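You operate a simulated robot arm through the tools that you are given. There is no shell and no other tool.

You run a simulated robot arm. Do the job below in one go: nothing can be reset, and whatever is moved stays where it is left.

TASK
Put things in order on the packing bench. At the end: the grey shim from the packing bench stands on top of the white card lids; the black weight from the packing bench stands where the grey shim stood; the red hose fitting from the packing bench stands where the black weight stood; the brass tap from the packing bench stands where the red hose fitting stood; whatever was shut is shut again. Leave all else as you found it, and nothing knocked over.
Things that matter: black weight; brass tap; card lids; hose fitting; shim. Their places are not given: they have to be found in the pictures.

The check looks at the end state, three seconds after you hand in, the way a careful person would. Anything else that was tipped, shoved, dropped, spilled or broken makes it a failure. A push-on lid holds only when it is set on centred and level and pressed home; a screw cap is set on level and turned clockwise until tight.

THE ROBOT
A 6-joint arm with a two-finger parallel gripper, fixed in place. Base frame: the origin is at the foot of the arm, x ahead of it, y to its left, z up; the work surface is at about z = 0. Units: cm, rad, N and s.
With the tool pointing down near the work surface it reaches from about 16 to 42 cm from the base axis. Its first joint turns from -1.152 to 1.152 rad. Payload 1.57 kg.
The TCP is the grasp point between the finger pads, 3 cm short of the fingertips. In the tool frame z runs along the fingers and y along their closing line. Largest opening 8 cm; finger width 1.7, thickness 1.2; the body of the gripper, 4 by 8.2 cm, starts 8 cm behind the TCP.
Orientation is told as [roll, pitch, yaw] about the base's x, y, z axes, in that order, counted from this pose: with the fingers straight down and closing along the base's y, the tool's x points along the base's -x, its y along +y and its z along -z.

THE INTERFACE
- The arm moves only by the tool nudge_tool. Its argument "rows" is a list of rows, each a list of 3 entries, a list of its own where there are three numbers: the turn, a rotation vector about the tool's x, y, z in rad, then the shift along the tool's x, y, z in cm, then the gripper command, from -1 (shut) to 1 (fully open), values between in proportion. In form: [[[wx, wy, wz], [x, y, z], claw], ...]. A call has 1 to 20 rows; each row shifts and turns the commanded pose from where the row before left it, along the tool's axes as they then stand. Each row takes 0.2 s and may step no farther than 5 cm and 0.15 rad from the row before; otherwise, or with a gripper value out of range, the whole call is refused. Where a pose cannot be reached the arm comes as near as it can. A force on the tool above 40 N (or 10 N above the force at the start of the call, whichever is more), or a blocked arm, ends the call early, and 0.2 s more pass. The fingers move at their own pace (about 15.3 cm/s each) and stop on an object; they squeeze with about 36 N. The grip force told is the motor's: it shows also when the fingers shut on nothing. Time passes only in rows, and 0.2 s behind the last, so rows that do not move let the fingers close. It gives the time, the measured TCP pose, the force on the tool (base axes), the opening and the grip force at its end, in the units of the frame above (readings bear some noise), with the torque about the TCP (base axes, N m) and any sound that the robot's microphone picked up.
- Cameras (640 x 400 px; columns grow to the right, rows downward): "scene" is fixed at [4.64, -32.83, 41.73]; the picture's right is [0.84, -0.54, 0.00], its down [-0.33, -0.51, -0.79] and it looks along [0.43, 0.67, -0.61] (base axes); focal length 249 px, centre (320, 200). "wrist" rides on the gripper at [7.2, -0.7, -12.2] in the tool frame; the picture's right is [0.09, 1.00, 0.00], its down [-0.84, 0.08, -0.54] and it looks along [-0.54, 0.05, 0.84] (tool axes); focal length 238 px, centre (320, 200).
- capture(camera): a new picture of that camera. It takes no simulated time.
- locate(camera, pixels): for up to 12 pixels [column, row] of the newest picture of that camera ("zoom" is the newest enlarged one), the place [x, y, z] in the base frame of the surface seen there, good to about 0.2 cm. It takes no simulated time.
- inspect(camera, box): a new picture of the part [left, top, right, bottom] of that camera's present view, enlarged. It takes no simulated time.
- job_done(): hands the job in; it is judged then, once.

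Open the gripper and draw the arm clear of the work before you hand the job in, unless the task says otherwise.

The tools are called after "Emit:" as name(argument=value, ...) on one line, values as JSON. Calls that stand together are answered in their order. nudge_tool: Moves the arm, as the interface text tells. Its arguments: {"type":"object","properties":{"rows":{"type":"array"}},"required":["rows"]} The other tools are called the same way: capture (camera) takes a picture; locate (camera, pixels) gives the place of the surface under pixels of a picture; inspect (camera, box) takes an enlarged picture of a part of a camera's view; job_done () hands the job in.

At the start:

```text
t: 0.0
eef_pos: [24.83, 13.21, 23.21]
tcp_rot: [-0.001, -0.001, -0.001]
contact_force: [0.0, -0.5, -0.2]
torque: [-0.02, 0.02, 0.0]
opening: 7.99
grip_force: 0.1
```

scene: 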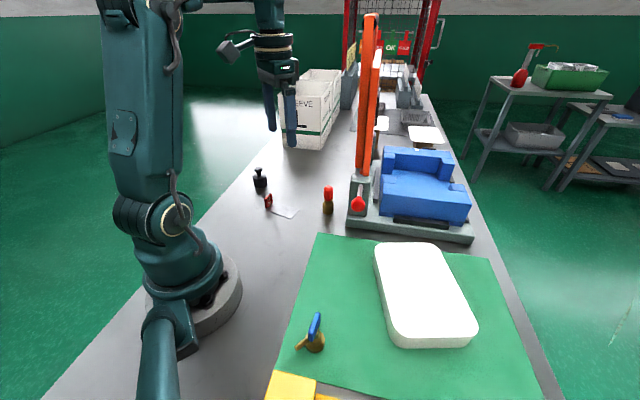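
wrist: 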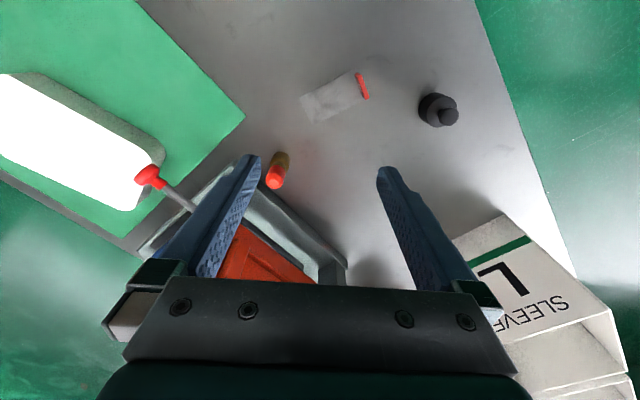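

The scene picture shows a black weight near (260,178), a grey shim with a red tab near (280,209), a red-topped fitting near (328,200), a brass tap near (314,335) and white lids near (422,295). I'll enlarge these areas to see them better.

Emit:
inspect(camera="scene", box=[230, 150, 390, 250])

Emit:
inspect(camera="scene", box=[260, 230, 500, 380])

Emit:
inspect(camera="wrist", box=[240, 50, 480, 200])

```text
4.00 times, centred on (310, 200) of scene
```

zoom: 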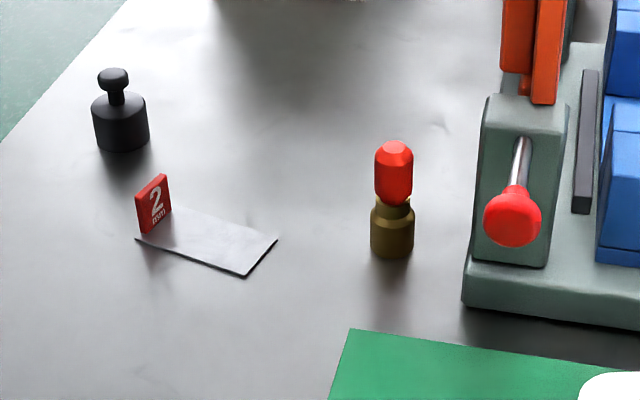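

```text
2.67 times, centred on (380, 305) of scene
```

zoom: 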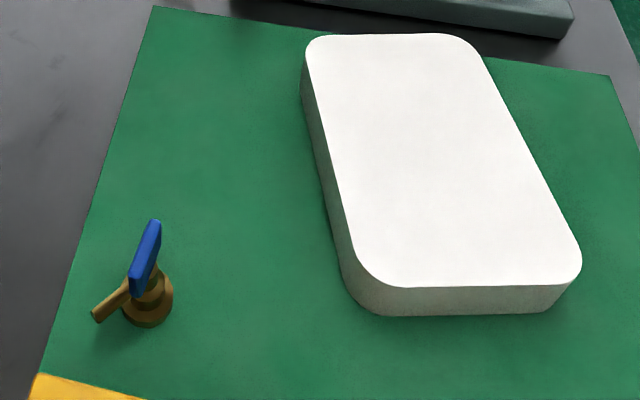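

```text
2.67 times, centred on (360, 125) of wrist
```

zoom: 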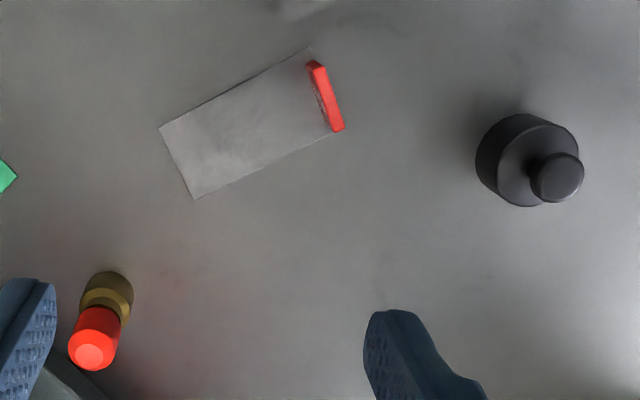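

The zoom shows the shim lies flat with an upright red tab at one end, the weight has a knob, and the fitting stands upright. I'll locate key points: in the wrist zoom the shim corners (160,128), (194,199), (308,48), (340,130), the tab, the weight and the fitting; in the scene the lids and tap.

Emit:
locate(camera="zoom", pixels=[[162, 129], [195, 196], [300, 56], [328, 133], [317, 64], [340, 127], [556, 178], [530, 125], [490, 160], [93, 352], [105, 285], [250, 120]])

Emit:
locate(camera="scene", pixels=[[378, 248], [435, 246], [395, 335], [470, 330], [422, 290], [314, 345], [318, 318], [299, 346], [313, 336], [328, 190], [328, 212], [260, 170]])

```text
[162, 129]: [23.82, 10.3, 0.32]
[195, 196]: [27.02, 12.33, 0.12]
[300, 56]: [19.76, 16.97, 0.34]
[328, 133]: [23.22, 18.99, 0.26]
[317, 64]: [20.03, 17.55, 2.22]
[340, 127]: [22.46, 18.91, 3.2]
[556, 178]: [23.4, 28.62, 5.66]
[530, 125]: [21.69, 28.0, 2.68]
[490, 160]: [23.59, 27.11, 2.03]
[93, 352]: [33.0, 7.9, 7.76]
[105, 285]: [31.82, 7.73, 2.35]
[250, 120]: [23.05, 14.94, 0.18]
```

```text
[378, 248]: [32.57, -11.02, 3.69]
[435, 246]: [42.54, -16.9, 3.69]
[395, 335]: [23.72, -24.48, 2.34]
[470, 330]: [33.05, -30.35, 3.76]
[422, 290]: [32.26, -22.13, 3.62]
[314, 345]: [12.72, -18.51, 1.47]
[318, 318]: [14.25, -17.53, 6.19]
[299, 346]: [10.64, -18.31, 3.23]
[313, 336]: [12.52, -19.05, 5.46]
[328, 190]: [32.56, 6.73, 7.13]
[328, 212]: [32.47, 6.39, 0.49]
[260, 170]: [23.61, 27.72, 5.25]
```

The locates put the shim centre near (23.5,14.6), weight near (23.5,28.2), fitting near (32.5,6.6), tap near (13,-18) and lids top near z 3.7. Next I check the press beside the fitting (knob at (358,204), post, base edge) and the box for clearance.

Emit:
locate(camera="scene", pixels=[[358, 204], [352, 186], [348, 220], [347, 232], [366, 180], [366, 40], [378, 60], [372, 20], [440, 237], [287, 145], [320, 150], [310, 90]])

Emit:
locate(camera="wrist", pixels=[[440, 112], [420, 110], [440, 93], [450, 240], [575, 276], [500, 215], [150, 175], [185, 205], [144, 245], [255, 180], [345, 262], [286, 163]])

Emit:
inspect(camera="scene", box=[280, 290, 360, 370])

Emit:
inspect(camera="scene", box=[320, 0, 480, 250])

```text
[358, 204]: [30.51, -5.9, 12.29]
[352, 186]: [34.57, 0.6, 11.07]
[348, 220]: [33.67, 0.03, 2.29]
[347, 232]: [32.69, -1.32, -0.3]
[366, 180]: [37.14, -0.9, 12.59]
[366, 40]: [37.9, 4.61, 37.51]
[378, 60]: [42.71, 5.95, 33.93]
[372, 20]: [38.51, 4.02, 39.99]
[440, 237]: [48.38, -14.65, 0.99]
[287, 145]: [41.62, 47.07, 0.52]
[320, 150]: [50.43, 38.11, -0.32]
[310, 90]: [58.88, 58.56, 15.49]
```

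```text
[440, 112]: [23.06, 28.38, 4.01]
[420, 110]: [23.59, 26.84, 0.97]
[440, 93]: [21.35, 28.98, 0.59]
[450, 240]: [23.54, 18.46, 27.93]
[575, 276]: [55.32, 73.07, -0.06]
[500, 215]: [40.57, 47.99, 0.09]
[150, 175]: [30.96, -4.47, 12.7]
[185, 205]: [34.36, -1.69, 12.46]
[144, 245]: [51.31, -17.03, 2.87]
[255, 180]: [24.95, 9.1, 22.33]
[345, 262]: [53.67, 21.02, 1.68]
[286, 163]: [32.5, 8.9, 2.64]
```

```text
5.00 times, centred on (320, 330) of scene
```

zoom: 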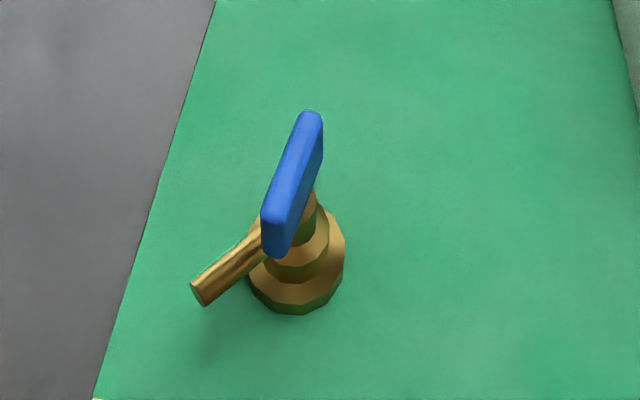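

```text
1.60 times, centred on (400, 125) of scene
```

zoom: 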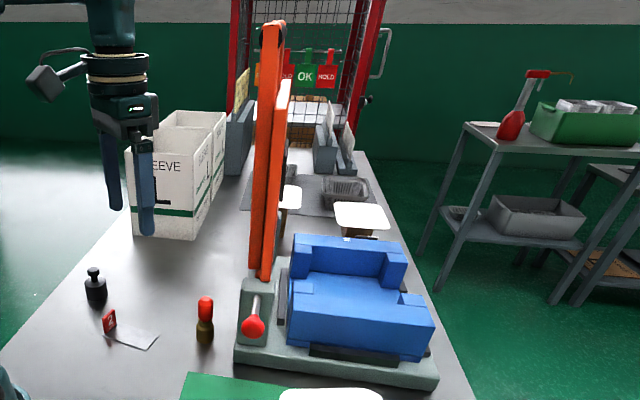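

The press lever stands at x≥37 and its knob is about (30.5,-5.9,12.3), so it is near but apart from the fitting. First the shim: I move above its red tab near (21.4,18.1), turn the yaw to about 0.545 so the fingers close across the tab, and come down to z≈15 for a closer view.

Emit:
nudge_tool(rows=[[[0, 0, 0], [1.7, 2.45, 0], 1], [[0, 0, 0], [1.73, 2.44, 0], 1], [[0, 0, -0.136], [0, 0, 2], 1], [[0, 0, -0.136], [0, 0, 2], 1], [[0, 0, -0.136], [0, 0, 2], 1], [[0, 0, -0.136], [0, 0, 2], 1], [[0, 0, 0], [0, 0, 0], 1], [[0, 0, 0], [0, 0, 0], 1]])

```text
t: 1.8
eef_pos: [21.29, 18.05, 15.13]
tcp_rot: [-0.003, 0.001, 0.544]
contact_force: [-0.1, 0.5, -0.1]
torque: [0.03, -0.02, 0.0]
opening: 8.01
grip_force: 0.1
```

The arm is at (21.3,18.05,15.1) with yaw 0.544. I take a wrist picture and an enlarged view around the tab.

Emit:
capture(camera="wrist")

Emit:
inspect(camera="wrist", box=[200, 60, 440, 210])

```text
taken
```

wrist: 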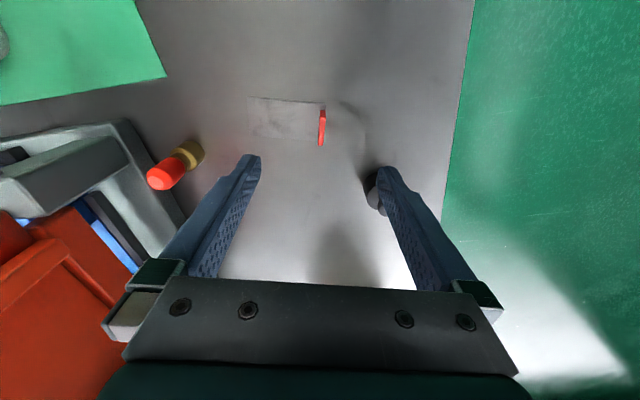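

```text
2.67 times, centred on (320, 135) of wrist
```

zoom: 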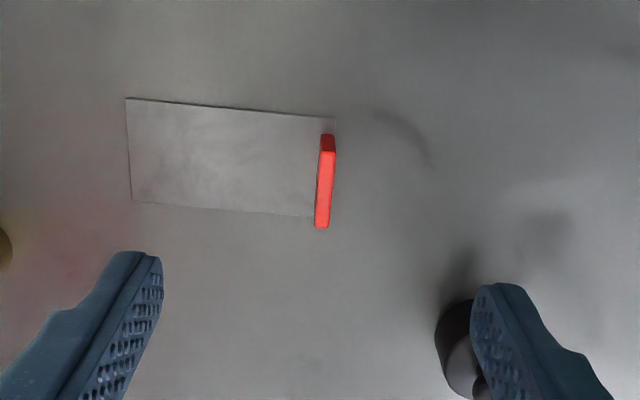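

The tab is seen at zoom (325,185), its shim spanning (127,98)–(330,215). I locate the tab's top edge and the shim corners precisely.

Emit:
locate(camera="zoom", pixels=[[128, 101], [134, 200], [325, 120], [310, 213], [328, 143], [324, 225], [326, 160], [322, 215], [331, 118], [220, 155], [328, 150], [320, 210]])

```text
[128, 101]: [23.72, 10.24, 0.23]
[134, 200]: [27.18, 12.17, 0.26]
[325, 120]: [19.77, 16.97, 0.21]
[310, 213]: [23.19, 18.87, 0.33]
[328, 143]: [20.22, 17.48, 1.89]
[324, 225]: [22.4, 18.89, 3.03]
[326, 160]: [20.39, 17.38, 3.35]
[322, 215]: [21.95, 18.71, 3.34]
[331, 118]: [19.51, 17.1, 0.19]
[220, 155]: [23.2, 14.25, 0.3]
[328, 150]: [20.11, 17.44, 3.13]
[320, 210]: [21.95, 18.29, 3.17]
```

The tab's top centre is about (21.25,18.1), z 3.2, right under the TCP, and its angle matches the yaw. I go down to TCP z≈3.8 (tips just above the plate) and check before closing.

Emit:
nudge_tool(rows=[[[0, 0, 0], [0, 0, 3], 0.2], [[0, 0, 0], [0, 0, 3], 0.2], [[0, 0, 0], [0, 0, 2.5], 0.2], [[0, 0, 0], [0, 0, 1.8], 0.2], [[0, 0, 0], [0, 0, 1.0], 0.2], [[0, 0, 0], [0, 0, 0], 0.2]])

Emit:
inspect(camera="scene", box=[230, 120, 390, 220])

Emit:
inspect(camera="wrist", box=[200, 60, 440, 210])

```text
t: 3.2
eef_pos: [21.29, 17.99, 3.75]
tcp_rot: [0.001, 0.001, 0.544]
contact_force: [0.1, -1.3, -0.6]
torque: [0.01, -0.02, 0.03]
opening: 4.8
grip_force: 0.0
```

```text
4.00 times, centred on (310, 170) of scene
```

zoom: 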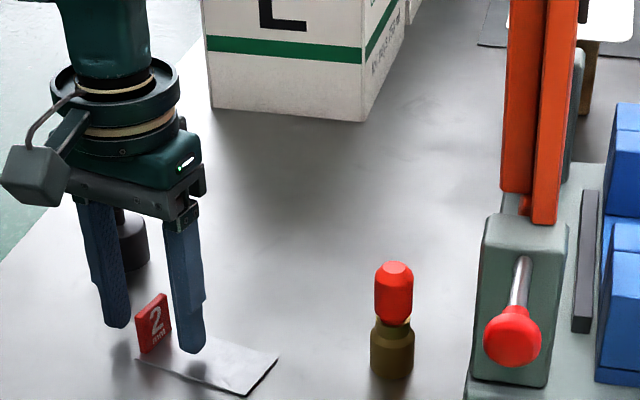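

```text
2.67 times, centred on (320, 135) of wrist
```

zoom: 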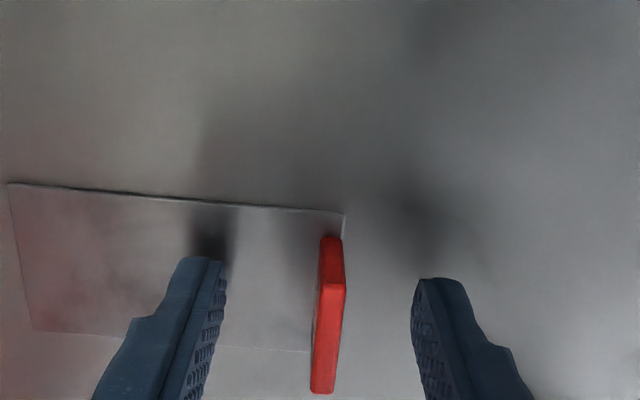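

The tab stands centred between the fingers. I close on it and wait, then lift a little.

Emit:
nudge_tool(rows=[[[0, 0, 0], [0, 0, 0], -1], [[0, 0, 0], [0, 0, 0], -1], [[0, 0, 0], [0, 0, 0], -1], [[0, 0, 0], [0, 0, 0], -1]])

```text
t: 4.2
eef_pos: [21.26, 18.0, 3.7]
tcp_rot: [0.0, 0.001, 0.545]
contact_force: [0.3, 0.7, 0.7]
torque: [-0.02, 0.02, 0.02]
opening: 0.51
grip_force: 25.1
```

The fingers hold the tab at opening 0.51. I lift slowly to z≈18 and look at the held shim.

Emit:
nudge_tool(rows=[[[0, 0, 0], [0, 0, -0.5], -1], [[0, 0, 0], [0, 0, -1.5], -1], [[0, 0, 0], [0, 0, -3], -1], [[0, 0, 0], [0, 0, -3], -1], [[0, 0, 0], [0, 0, -3], -1], [[0, 0, 0], [0, 0, -3], -1], [[0, 0, 0], [0, 0, -1.5], -1], [[0, 0, 0], [0, 0, 0], -1]])

Emit:
capture(camera="scene")

Emit:
capture(camera="wrist")

```text
t: 6.0
eef_pos: [21.4, 17.82, 19.34]
tcp_rot: [0.001, 0.0, 0.544]
contact_force: [-0.2, -0.4, -0.8]
torque: [-0.01, 0.05, -0.02]
opening: 0.5
grip_force: 25.0
```

```text
taken
```

scene: 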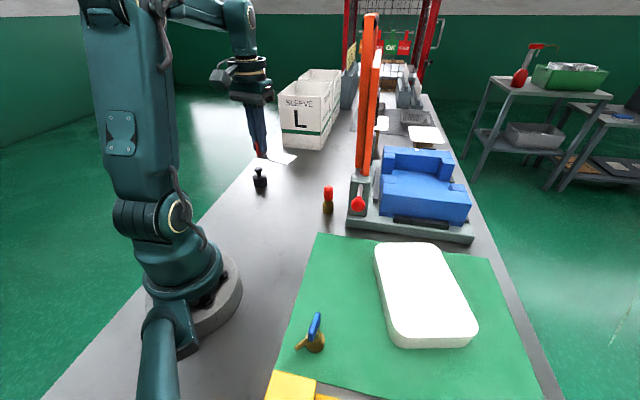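

```text
taken
```

wrist: 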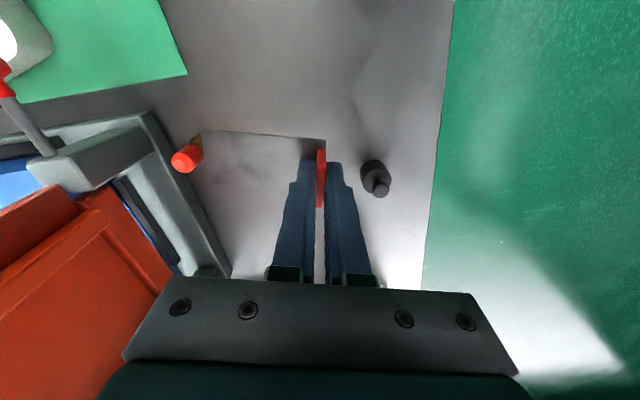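

The shim is held level. Now I locate the lids' rim in the scene picture: side midpoints around (406,244), (384,290), (456,286), (430,338) to find their centre.

Emit:
inspect(camera="scene", box=[350, 220, 510, 360])

Emit:
locate(camera="scene", pixels=[[406, 245], [383, 285], [452, 282], [432, 336], [377, 255], [392, 328], [440, 252], [474, 325], [425, 290], [402, 338], [400, 300], [440, 342]])

```text
2.86 times, centred on (430, 290) of scene
```

zoom: 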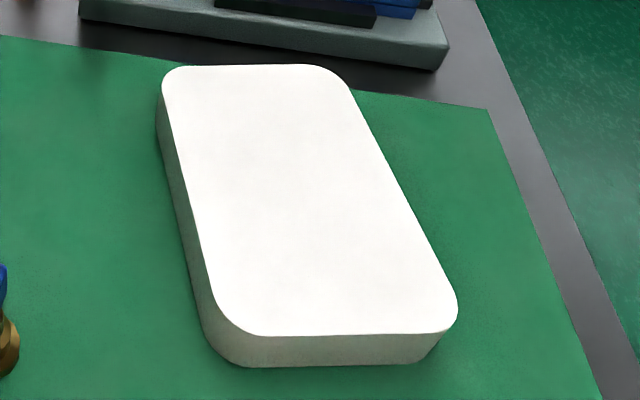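

```text
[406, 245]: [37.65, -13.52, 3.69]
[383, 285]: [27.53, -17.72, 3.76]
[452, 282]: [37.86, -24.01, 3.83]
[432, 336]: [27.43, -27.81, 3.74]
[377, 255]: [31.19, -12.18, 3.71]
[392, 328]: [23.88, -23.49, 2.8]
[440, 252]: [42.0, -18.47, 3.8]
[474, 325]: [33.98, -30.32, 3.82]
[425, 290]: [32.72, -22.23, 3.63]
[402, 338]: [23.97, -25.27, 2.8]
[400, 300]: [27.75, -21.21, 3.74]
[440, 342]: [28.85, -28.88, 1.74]
```

The lids' top is z≈3.7 with its centre near (32.6,-20.8) and long axis along about 59°. I carry the shim over at z≈20 on an inner arc past the press knob, turning the yaw to about -0.545.

Emit:
nudge_tool(rows=[[[0, 0, 0.068], [0.58, -1.93, -0.1], -1], [[0, 0, 0.068], [0.58, -1.93, -0.1], -1], [[0, 0, 0.068], [0.315, -1.99, -0.1], -1], [[0, 0, 0.068], [0.315, -1.99, -0.1], -1], [[0, 0, 0.068], [0.15, -2.03, -0.1], -1], [[0, 0, 0.068], [0.15, -2.03, -0.1], -1], [[0, 0, 0.068], [-0.03, -2.02, -0.1], -1], [[0, 0, 0.068], [-0.03, -2.02, -0.1], -1], [[0, 0, 0.068], [-0.1, -2.25, -0.1], -1], [[0, 0, 0.068], [-0.1, -2.25, -0.1], -1], [[0, 0, 0.068], [-0.55, -2.2, -0.1], -1], [[0, 0, 0.068], [-0.55, -2.2, -0.1], -1], [[0, 0, 0.068], [-1.26, -1.72, 0], -1], [[0, 0, 0.068], [-1.26, -1.72, 0], -1], [[0, 0, 0.068], [-1.97, -0.78, 0], -1], [[0, 0, 0.068], [-1.97, -0.78, 0], -1], [[0, 0, 0], [0, 0, 0], -1], [[0, 0, 0], [0, 0, 0], -1]])

Emit:
capture(camera="scene")

Emit:
capture(camera="wrist")

```text
t: 9.8
eef_pos: [28.98, -13.92, 20.84]
tcp_rot: [-0.001, 0.002, -0.546]
contact_force: [-0.4, -0.7, -0.6]
torque: [0.01, 0.02, -0.01]
opening: 0.5
grip_force: 25.4
```

```text
taken
```

scene: 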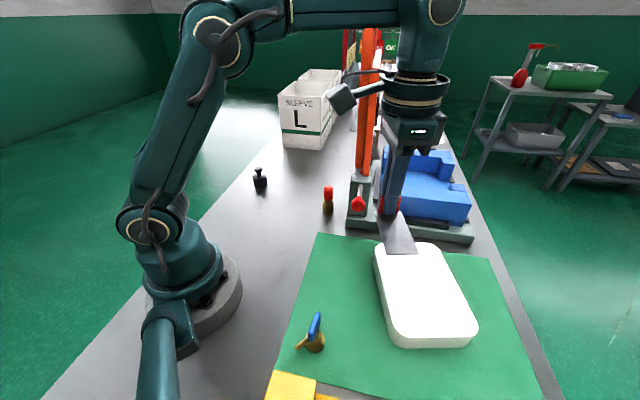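

```text
taken
```

wrist: 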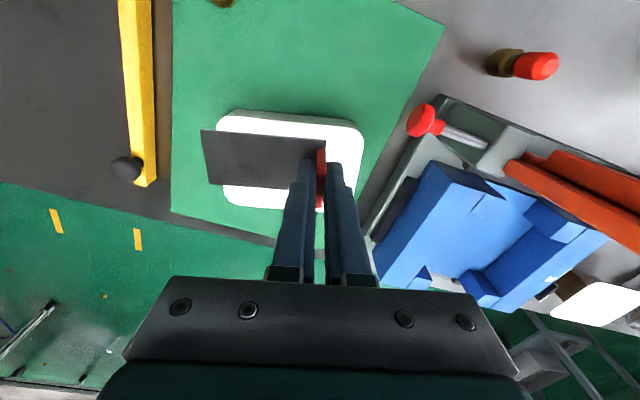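

The shim is over the near part of the lids. I move outward by (5.4,-3.15) to put the shim's centre over the lids' centre, then lower to z≈10 and check.

Emit:
nudge_tool(rows=[[[0, 0, 0], [-2.08, 0.03, 0], -1], [[0, 0, 0], [-2.08, 0.03, 0], -1], [[0, 0, 0], [-2.08, 0.04, 0], -1], [[0, 0, 0], [0, 0, 2.5], -1], [[0, 0, 0], [0, 0, 2.5], -1], [[0, 0, 0], [0, 0, 2.5], -1], [[0, 0, 0], [0, 0, 2.3], -1], [[0, 0, 0], [0, 0, 0], -1], [[0, 0, 0], [0, 0, 0], -1]])

Emit:
inspect(camera="scene", box=[330, 130, 530, 350])

Emit:
capture(camera="wrist")

```text
t: 11.8
eef_pos: [32.79, -16.67, 9.87]
tcp_rot: [-0.001, 0.001, -0.544]
contact_force: [-0.3, 0.4, -1.0]
torque: [0.0, 0.0, -0.02]
opening: 0.49
grip_force: 25.6
out of reach, approached as far as the arm can: row 3
```

```text
1.82 times, centred on (430, 240) of scene
```

zoom: 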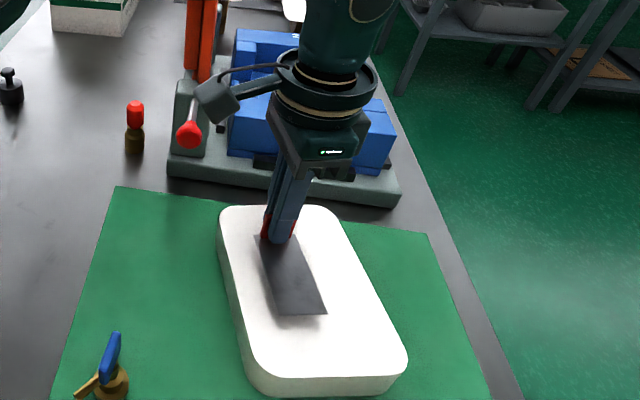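

```text
taken
```

wrist: 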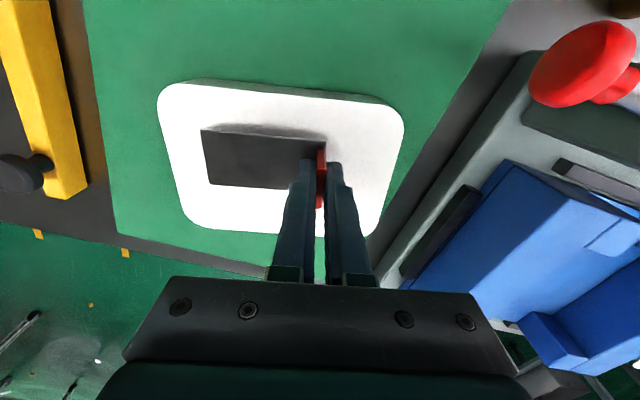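

The shim is level above the lids, currently a little toward the near side. I move 1.2 cm outward and lower to z≈8.

Emit:
nudge_tool(rows=[[[0, 0, 0], [-0.6, 0, 0.6], -1], [[0, 0, 0], [-0.6, 0, 0.6], -1], [[0, 0, 0], [0, 0, 0.6], -1], [[0, 0, 0], [0, 0, 0], -1], [[0, 0, 0], [0, 0, 0], -1]])

Emit:
inspect(camera="scene", box=[350, 200, 510, 350])

Emit:
capture(camera="wrist")

```text
t: 13.0
eef_pos: [33.92, -17.32, 8.3]
tcp_rot: [0.001, 0.001, -0.544]
contact_force: [-0.5, -0.7, -1.1]
torque: [0.02, -0.02, -0.03]
opening: 0.49
grip_force: 25.8
```

```text
2.67 times, centred on (430, 275) of scene
```

zoom: 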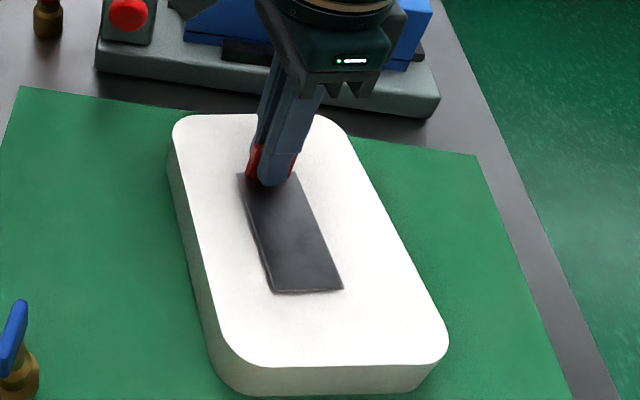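

```text
taken
```

wrist: 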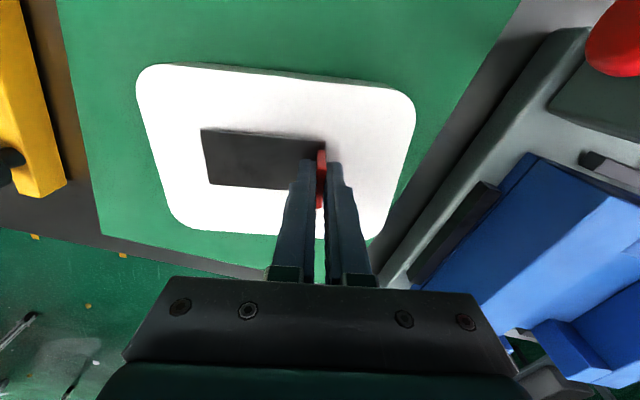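

The shim is well inside the lids' top. I lower in small steps toward z≈7.4, watching the force.

Emit:
nudge_tool(rows=[[[0, 0, 0], [0, 0, 0.3], -1], [[0, 0, 0], [0, 0, 0.2], -1], [[0, 0, 0], [0, 0, 0.1], -1], [[0, 0, 0], [0, 0, 0.1], -1], [[0, 0, 0], [0, 0, 0], -1]])

Emit:
inspect(camera="scene", box=[390, 230, 450, 290])

```text
t: 14.2
eef_pos: [34.02, -17.46, 7.48]
tcp_rot: [0.0, -0.005, -0.544]
contact_force: [-0.9, 2.0, 16.8]
torque: [-0.03, 0.09, -0.05]
opening: 0.5
grip_force: 25.3
```

```text
6.67 times, centred on (420, 260) of scene
```

zoom: 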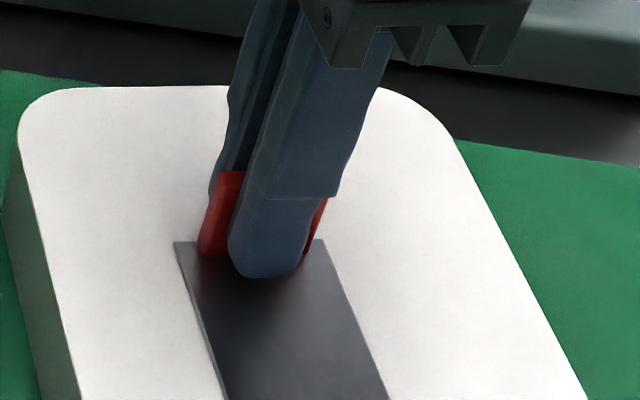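

The force reads 16.8 N upward, so the shim is resting on the lids. I ease up 0.1 cm, then open the fingers a little way (to about 2 cm) to release.

Emit:
nudge_tool(rows=[[[0, 0, 0], [0, 0, -0.08], -1], [[0, 0, 0], [0, 0, 0], -1], [[0, 0, 0], [0, 0, 0], -0.8], [[0, 0, 0], [0, 0, 0], -0.6], [[0, 0, 0], [0, 0, 0], -0.5], [[0, 0, 0], [0, 0, 0], -0.5]])

Emit:
inspect(camera="scene", box=[390, 230, 450, 290])

Emit:
inspect(camera="wrist", box=[200, 60, 440, 210])

```text
t: 15.6
eef_pos: [33.89, -17.34, 7.67]
tcp_rot: [0.001, 0.001, -0.545]
contact_force: [0.7, 0.2, -0.1]
torque: [-0.01, -0.02, -0.03]
opening: 2.0
grip_force: 0.0
```

```text
6.67 times, centred on (420, 260) of scene
```

zoom: 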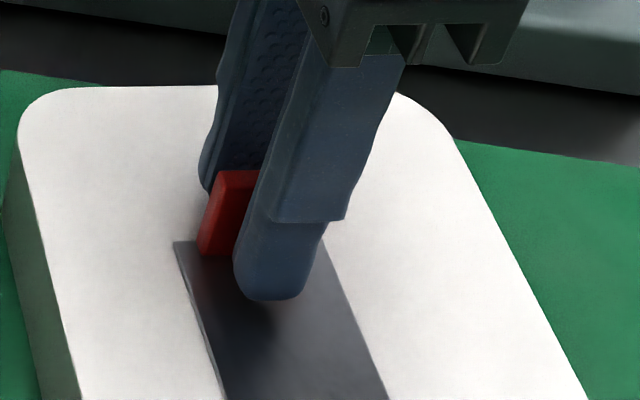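

```text
2.67 times, centred on (320, 135) of wrist
```

zoom: 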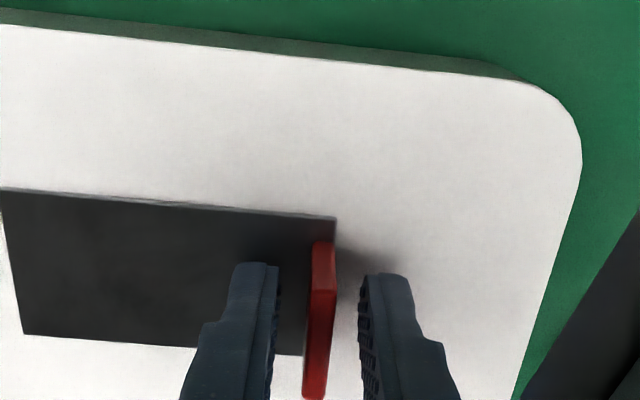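

The shim stands free on the lids, the tab clear between the fingers. I raise while drawing inward along tool x (parallel to the tab), so nothing drags.

Emit:
nudge_tool(rows=[[[0, 0, 0], [0, 0, -0.6], -0.5], [[0, 0, 0], [0.7, 0, -1], -0.5], [[0, 0, 0], [1, 0, -1.5], -0.5], [[0, 0, 0], [1, 0, -2], -0.5], [[0, 0, 0], [1, 0, -3], -0.5], [[0, 0, 0], [1, 0, -3], -0.5], [[0, 0, 0], [1, 0, -2], -0.5], [[0, 0, 0], [0, 0, 0], -0.5]])

Emit:
capture(camera="scene")

Emit:
capture(camera="wrist")

```text
t: 17.4
eef_pos: [29.16, -14.51, 20.77]
tcp_rot: [0.0, 0.001, -0.544]
contact_force: [-0.4, 0.2, -0.3]
torque: [0.02, 0.02, -0.01]
opening: 2.03
grip_force: 0.0
```

```text
taken
```

scene: 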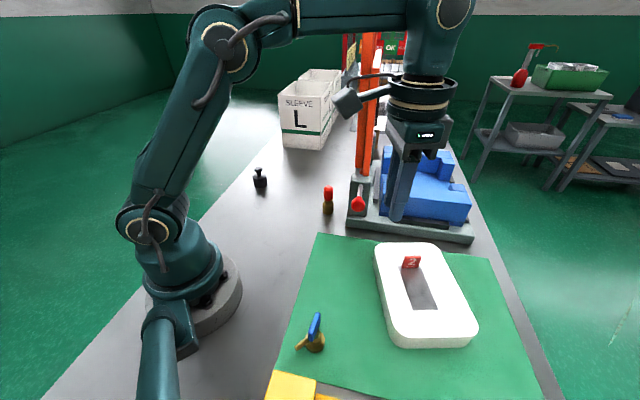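

```text
taken
```

wrist: 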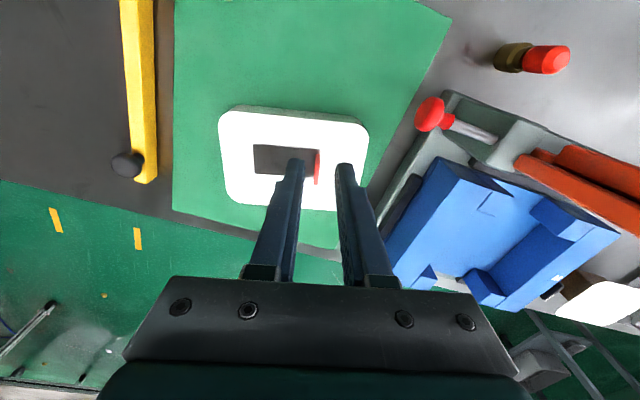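

The shim rests flat on the lids, tab upright at (411,262). Now I swing back along the inner arc at z≈20 to a place above the black weight, opening the gripper.

Emit:
nudge_tool(rows=[[[0, 0, -0.0874], [2.72, 1.65, 0], -0.5], [[0, 0, -0.0874], [2.72, 1.65, 0], -0.5], [[0, 0, -0.0874], [1.43, 2.68, 0], -0.5], [[0, 0, -0.0874], [1.43, 2.68, 0], -0.5], [[0, 0, -0.0874], [0.69, 2.93, 0], 0], [[0, 0, -0.0874], [0.69, 2.93, 0], 0.5], [[0, 0, -0.0874], [0.18, 3.0, 0], 1], [[0, 0, -0.0874], [0.18, 3.0, 0], 1], [[0, 0, -0.0874], [-0.11, 3.04, 0], 1], [[0, 0, -0.0874], [-0.11, 3.04, 0], 1], [[0, 0, -0.0874], [-0.77, 2.65, 0], 1], [[0, 0, -0.0874], [-0.77, 2.65, 0], 1], [[0, 0, -0.0874], [-1.18, 1.92, 0], 1], [[0, 0, -0.0874], [-1.18, 1.92, 0], 1], [[0, 0, 0], [0, 0, 0], 1], [[0, 0, 0], [0, 0, 0], 1]])

Emit:
capture(camera="wrist")

Emit:
capture(camera="scene")

```text
t: 20.8
eef_pos: [22.36, 25.38, 20.78]
tcp_rot: [-0.001, -0.001, 0.679]
contact_force: [0.8, 0.0, -0.6]
torque: [0.0, 0.01, -0.01]
opening: 7.96
grip_force: 0.1
```

```text
taken
```

wrist: 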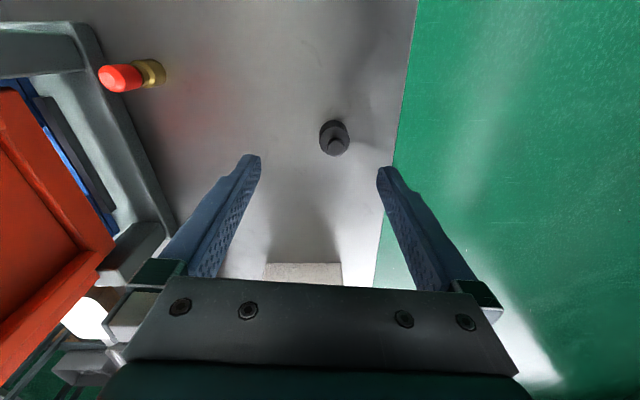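

```text
taken
```

scene: 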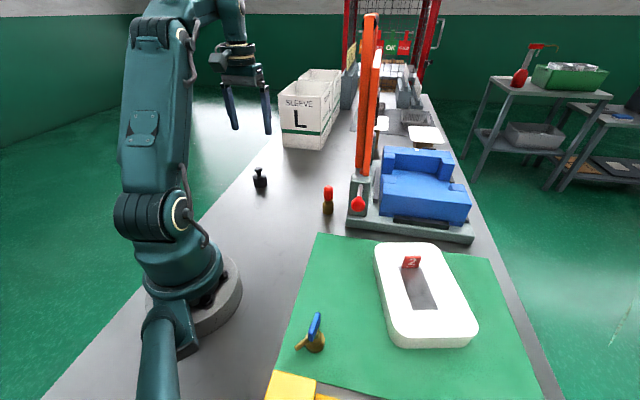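

The weight is at wrist (334,138), almost under the tool. I enlarge it and locate its outline.

Emit:
inspect(camera="wrist", box=[286, 98, 382, 178])

Emit:
locate(camera="wrist", pixels=[[336, 147], [333, 122], [320, 137], [349, 137], [334, 155], [334, 128], [325, 128], [343, 128], [322, 150], [347, 150], [336, 144], [336, 139]])

```text
5.00 times, centred on (334, 138) of wrist
```

zoom: 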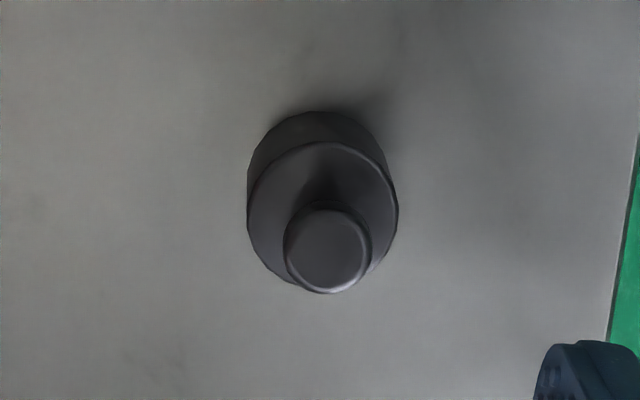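

```text
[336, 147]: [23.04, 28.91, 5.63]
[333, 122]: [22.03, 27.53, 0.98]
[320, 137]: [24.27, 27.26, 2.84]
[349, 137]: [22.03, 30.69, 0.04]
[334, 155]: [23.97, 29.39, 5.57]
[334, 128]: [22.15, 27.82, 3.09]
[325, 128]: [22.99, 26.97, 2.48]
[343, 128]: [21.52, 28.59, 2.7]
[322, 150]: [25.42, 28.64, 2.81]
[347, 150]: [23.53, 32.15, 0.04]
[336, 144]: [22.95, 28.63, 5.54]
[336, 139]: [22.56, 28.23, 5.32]
```

In the zoom the knob is centred at (328,249) and the body's top face spans (250..396, 145..286). I locate those points.

Emit:
locate(camera="zoom", pixels=[[328, 249], [294, 249], [363, 249], [328, 284], [328, 214], [253, 205], [392, 205], [322, 148], [270, 265], [380, 252], [310, 115], [322, 132]])

```text
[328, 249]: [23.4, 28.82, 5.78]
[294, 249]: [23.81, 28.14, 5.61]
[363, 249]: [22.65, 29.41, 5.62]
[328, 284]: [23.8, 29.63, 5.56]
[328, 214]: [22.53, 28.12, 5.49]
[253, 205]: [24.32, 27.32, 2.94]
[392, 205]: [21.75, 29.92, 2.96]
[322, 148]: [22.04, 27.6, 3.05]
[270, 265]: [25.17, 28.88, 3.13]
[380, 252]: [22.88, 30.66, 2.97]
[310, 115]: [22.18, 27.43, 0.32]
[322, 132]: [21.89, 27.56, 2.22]
```

The weight's axis is about (23.3,28.8), radius 1.85, body top at z 3, knob to 5.8. I move over it and come down to z≈9.5, just above the knob, then check alignment.

Emit:
nudge_tool(rows=[[[0, 0, 0], [-0.9, 0.7, 2], 1], [[0, 0, 0], [-1.0, 0.7, 3], 1], [[0, 0, 0], [-0.98, 0.67, 3], 1], [[0, 0, 0], [0, 0, 3], 1], [[0, 0, 0], [0, 0, 0], 1], [[0, 0, 0], [0, 0, 0], 1]])

Emit:
capture(camera="wrist")

Emit:
inspect(camera="scene", box=[210, 110, 310, 210])

```text
t: 22.2
eef_pos: [23.14, 29.11, 9.89]
tcp_rot: [0.001, 0.001, 0.679]
contact_force: [0.3, -0.3, -0.4]
torque: [0.01, 0.01, -0.01]
opening: 8.0
grip_force: 0.0
```

```text
taken
```

wrist: 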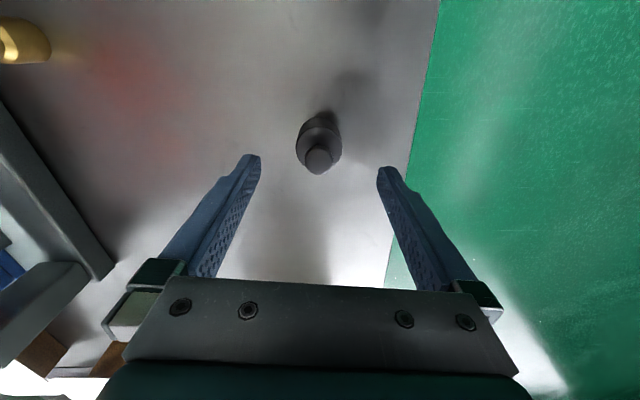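

```text
4.00 times, centred on (260, 160) of scene
```

zoom: 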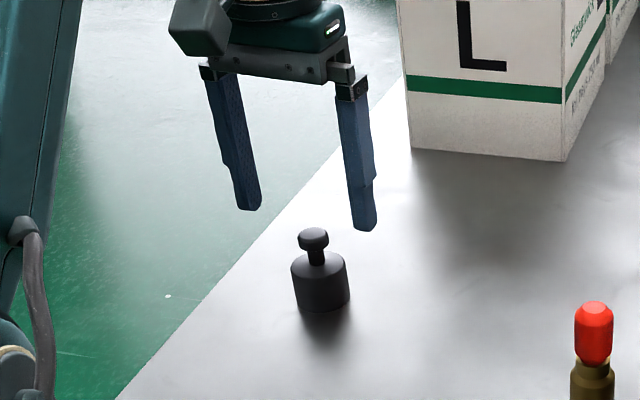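

The weight is between and below the fingers. I locate its knob at (319,158) and body again from this nearer view to refine the centre.

Emit:
inspect(camera="wrist", box=[280, 100, 360, 180])

Emit:
locate(camera="wrist", pixels=[[319, 159], [308, 159], [330, 159], [319, 170], [319, 148], [298, 145], [340, 145], [321, 127], [302, 160], [337, 158], [318, 118], [307, 130]])

```text
5.00 times, centred on (320, 140) of wrist
```

zoom: 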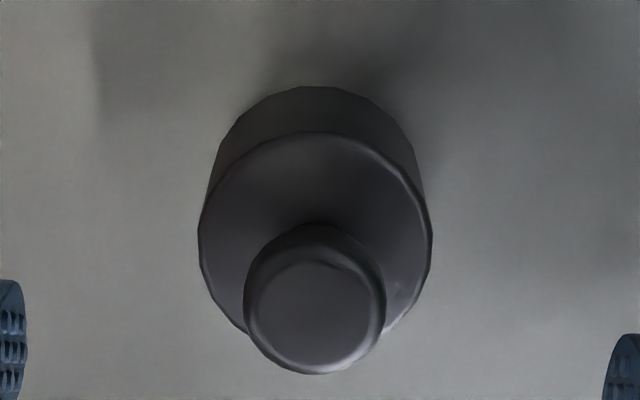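

```text
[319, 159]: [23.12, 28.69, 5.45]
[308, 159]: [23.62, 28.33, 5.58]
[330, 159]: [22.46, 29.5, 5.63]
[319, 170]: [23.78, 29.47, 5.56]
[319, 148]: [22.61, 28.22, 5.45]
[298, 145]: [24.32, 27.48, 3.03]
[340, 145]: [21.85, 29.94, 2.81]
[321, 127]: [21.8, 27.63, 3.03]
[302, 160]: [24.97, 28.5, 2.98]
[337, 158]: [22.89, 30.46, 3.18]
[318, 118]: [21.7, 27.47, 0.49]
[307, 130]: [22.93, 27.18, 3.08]
```

The axis comes out at (23.2,28.75). I correct by (0.18,-0.32) in tool x,y, descend to z≈3.4 and close on the body.

Emit:
nudge_tool(rows=[[[0, 0, 0], [0.18, -0.32, 0], 1], [[0, 0, 0], [0, 0, 2], 1], [[0, 0, 0], [0, 0, 2], 1], [[0, 0, 0], [0, 0, 1.5], 1], [[0, 0, 0], [0, 0, 0.95], 1], [[0, 0, 0], [0, 0, 0], 1]])

Emit:
capture(camera="wrist")

```text
t: 23.6
eef_pos: [23.27, 28.33, 3.26]
tcp_rot: [-0.001, 0.0, 0.678]
contact_force: [0.0, -0.5, 0.3]
torque: [-0.01, -0.02, 0.0]
opening: 8.02
grip_force: 0.0
```

```text
taken
```

wrist: 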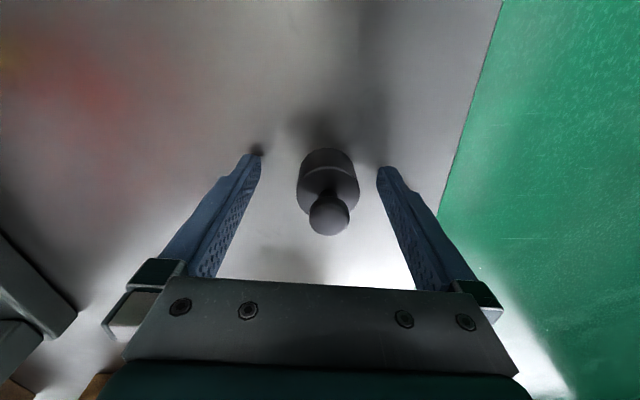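

The weight sits about 0.4 cm to the +y side of the tool (column 328 against 320). I shift by (-0.2,+0.4), then close.

Emit:
nudge_tool(rows=[[[0, 0, 0], [-0.2, 0.4, 0], 1], [[0, 0, 0], [0, 0, 0], 1], [[0, 0, 0], [0, 0, 0], 1]])

Emit:
inspect(camera="wrist", box=[220, 120, 420, 260])

Emit:
locate(camera="zoom", pixels=[[340, 270]])

```text
t: 24.4
eef_pos: [23.29, 28.76, 3.16]
tcp_rot: [0.002, 0.001, 0.678]
contact_force: [0.3, 0.6, 0.1]
torque: [-0.01, 0.0, 0.02]
opening: 7.98
grip_force: 0.0
```

```text
2.86 times, centred on (320, 190) of wrist
```

zoom: 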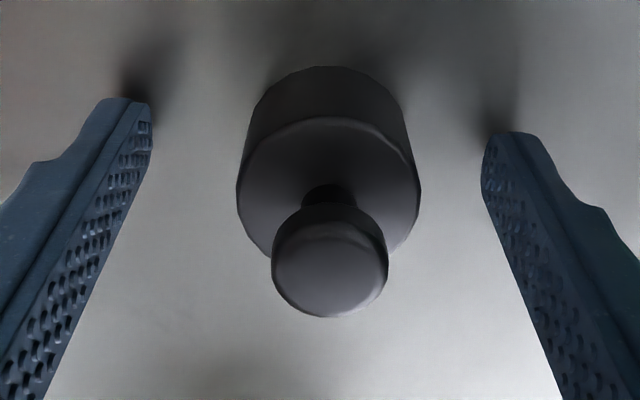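

```text
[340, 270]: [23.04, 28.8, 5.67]
```

Now aligned. I raise 0.25 cm for clearance above the bench and close on the body.

Emit:
nudge_tool(rows=[[[0, 0, 0], [0, 0.05, -0.25], 1], [[0, 0, 0], [0, 0, 0], 0.3], [[0, 0, 0], [0, 0, 0], 0], [[0, 0, 0], [0, 0, 0], -1], [[0, 0, 0], [0, 0, 0], -1], [[0, 0, 0], [0, 0, 0], -1]])

```text
t: 25.8
eef_pos: [23.34, 28.72, 3.4]
tcp_rot: [0.002, 0.002, 0.679]
contact_force: [-0.9, 1.5, 1.9]
torque: [0.01, 0.03, -0.02]
opening: 3.9
grip_force: 35.7
```

The body is held (opening 3.9, 35.7 N). I lift to z≈12 and carry it to the shim's old centre (23.45,14.6).

Emit:
nudge_tool(rows=[[[0, 0, 0], [0, 0, -0.5], -1], [[0, 0, 0], [0, 0, -1.5], -1], [[0, 0, 0], [0, 0, -2], -1], [[0, 0, 0], [0, 0, -2], -1], [[0, 0, 0], [0, 0, -2], -1], [[0, 0, 0], [0, 0, 0], -1], [[0, 0, 0], [0.73, -0.92, 0], -1], [[0, 0, 0], [1.463, -1.842, 0], -1], [[0, 0, 0], [1.463, -1.842, 0], -1], [[0, 0, 0], [1.463, -1.842, 0], -1], [[0, 0, 0], [1.463, -1.842, 0], -1], [[0, 0, 0], [1.463, -1.842, 0], -1], [[0, 0, 0], [0.73, -0.92, 0], -1], [[0, 0, 0], [0, 0, 0], -1], [[0, 0, 0], [0, 0, 0], -1]])

Emit:
capture(camera="wrist")

Emit:
capture(camera="scene")

```text
t: 29.0
eef_pos: [23.49, 14.55, 11.43]
tcp_rot: [-0.001, 0.001, 0.678]
contact_force: [0.8, 0.6, -3.3]
torque: [-0.01, -0.01, -0.03]
opening: 3.89
grip_force: 36.2
```

```text
taken
```

wrist: 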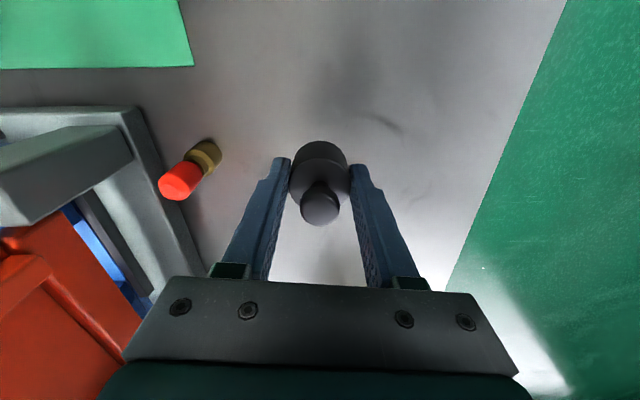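

```text
taken
```

scene: 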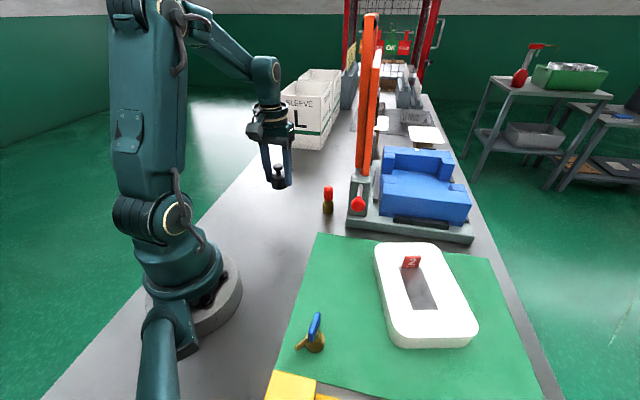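

I locate the held weight's knob at wrist (319,208) and body edges to see how it sits relative to the target (23.45,14.6).

Emit:
locate(camera="wrist", pixels=[[319, 208], [305, 208], [335, 208], [319, 222], [319, 190], [295, 180], [345, 180], [319, 160]])

```text
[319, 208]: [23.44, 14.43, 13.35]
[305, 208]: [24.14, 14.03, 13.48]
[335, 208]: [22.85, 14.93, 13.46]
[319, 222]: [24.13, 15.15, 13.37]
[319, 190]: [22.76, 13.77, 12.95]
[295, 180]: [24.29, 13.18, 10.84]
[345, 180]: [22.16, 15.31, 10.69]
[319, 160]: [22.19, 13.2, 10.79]
```

The weight's axis is at about (23.4,14.5), on target. I lower it: 8 cm down, with small final steps watching the force.

Emit:
nudge_tool(rows=[[[0, 0, 0], [-0.1, 0.08, 2], -1], [[0, 0, 0], [0, 0, 2], -1], [[0, 0, 0], [0, 0, 2], -1], [[0, 0, 0], [0, 0, 1.2], -1], [[0, 0, 0], [0, 0, 0.5], -1], [[0, 0, 0], [0, 0, 0.2], -1], [[0, 0, 0], [0, 0, 0], -1]])

```text
t: 30.6
eef_pos: [23.5, 14.75, 3.61]
tcp_rot: [0.001, 0.001, 0.678]
contact_force: [-2.1, -5.3, 14.2]
torque: [-0.08, 0.21, 0.12]
opening: 3.84
grip_force: 35.8
```

The force shows 14 N upward at z 3.61, so the weight is touching something. I look at it in both cameras before releasing.

Emit:
inspect(camera="scene", box=[240, 170, 320, 230])

Emit:
inspect(camera="wrist", box=[240, 110, 400, 250])

Emit:
nudge_tool(rows=[[[0, 0, 0], [0, 0, 0], -1]])

```text
6.67 times, centred on (280, 200) of scene
```

zoom: 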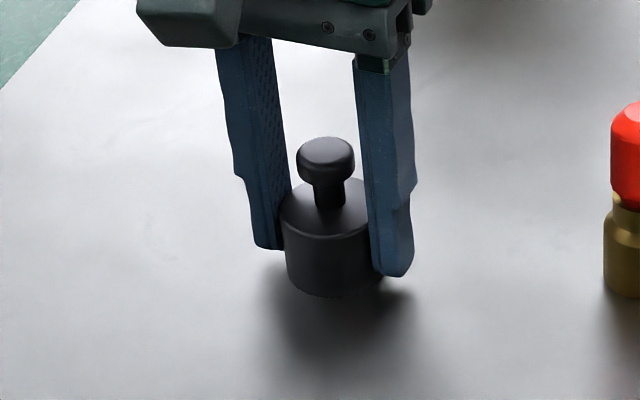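

```text
2.86 times, centred on (320, 180) of wrist
```

zoom: 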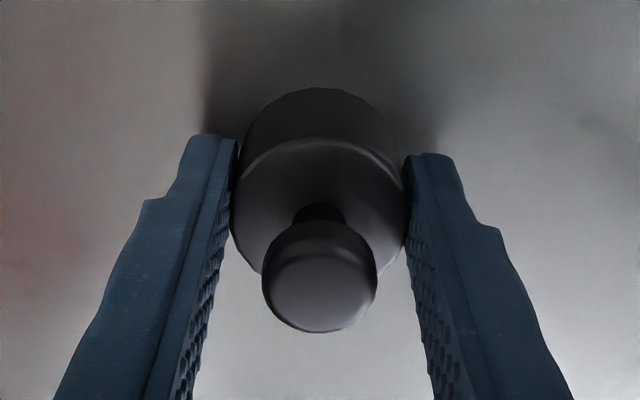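

```text
t: 31.0
eef_pos: [23.42, 14.7, 3.45]
tcp_rot: [0.001, -0.001, 0.678]
contact_force: [0.8, -2.3, 2.9]
torque: [-0.14, 0.05, 0.03]
opening: 3.86
grip_force: 36.5
```

It is now at z 3.45 with 2.9 N, nearly the grasp height of 3.4. I lower another 0.1 cm to make sure it is seated.

Emit:
nudge_tool(rows=[[[0, 0, 0], [0, 0, 0.1], -1], [[0, 0, 0], [0, 0, 0], -1], [[0, 0, 0], [0, 0, 0], -1]])

```text
t: 31.8
eef_pos: [23.42, 14.64, 3.53]
tcp_rot: [0.001, 0.0, 0.679]
contact_force: [0.8, 1.5, 2.8]
torque: [0.01, -0.09, 0.05]
opening: 3.86
grip_force: 35.8
```

The force went from -3.3 N hanging to +2.8 N, so the weight is resting on the bench. I open the fingers gently.

Emit:
nudge_tool(rows=[[[0, 0, 0], [0, 0, 0], 0.1], [[0, 0, 0], [0, 0, 0], 0.3], [[0, 0, 0], [0, 0, 0], 0.6], [[0, 0, 0], [0, 0, 0], 0.8]])

Emit:
inspect(camera="wrist", box=[220, 110, 420, 250])

Emit:
inspect(camera="scene", box=[240, 160, 360, 240])

```text
t: 32.8
eef_pos: [23.37, 14.65, 3.52]
tcp_rot: [0.001, 0.002, 0.679]
contact_force: [0.5, 0.0, 0.0]
torque: [0.0, 0.0, -0.03]
opening: 7.2
grip_force: 0.0
```

```text
2.86 times, centred on (320, 180) of wrist
```

zoom: 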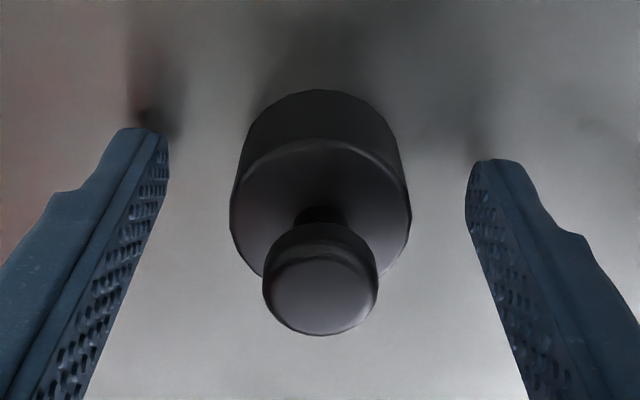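

```text
5.00 times, centred on (300, 200) of scene
```

zoom: 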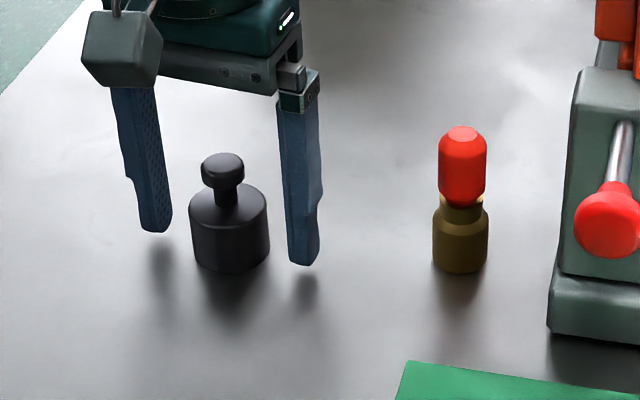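

The weight stands upright on the shim's old spot. I raise straight up to z≈19, then look toward the fitting.

Emit:
nudge_tool(rows=[[[0, 0, 0], [0, 0, -1], 0.8], [[0, 0, 0], [0, 0, -2], 0.8], [[0, 0, 0], [0, 0, -3], 0.8], [[0, 0, 0], [0, 0, -3], 0.8], [[0, 0, 0], [0, 0, -3.5], 0.8], [[0, 0, 0], [0, 0, -3], 0.8], [[0, 0, 0], [0, 0, 0], 0.8]])

Emit:
capture(camera="wrist")

Emit:
capture(camera="scene")

```text
t: 34.4
eef_pos: [23.31, 14.6, 18.97]
tcp_rot: [0.0, 0.002, 0.679]
contact_force: [-1.0, -0.6, 0.6]
torque: [-0.03, -0.03, -0.01]
opening: 7.21
grip_force: 0.0
```

```text
taken
```

wrist: 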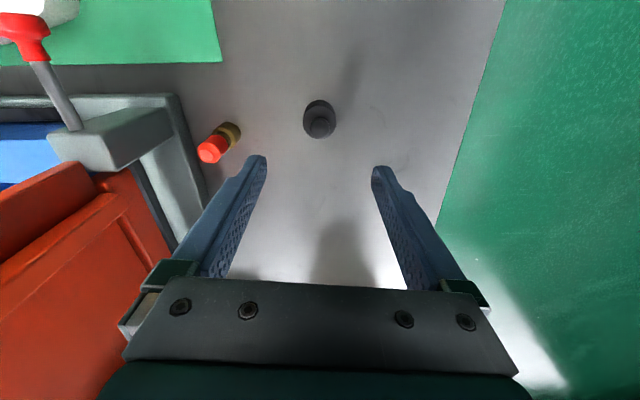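

```text
taken
```

scene: 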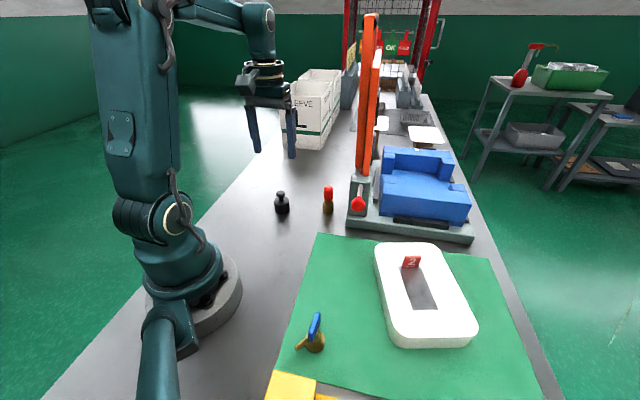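

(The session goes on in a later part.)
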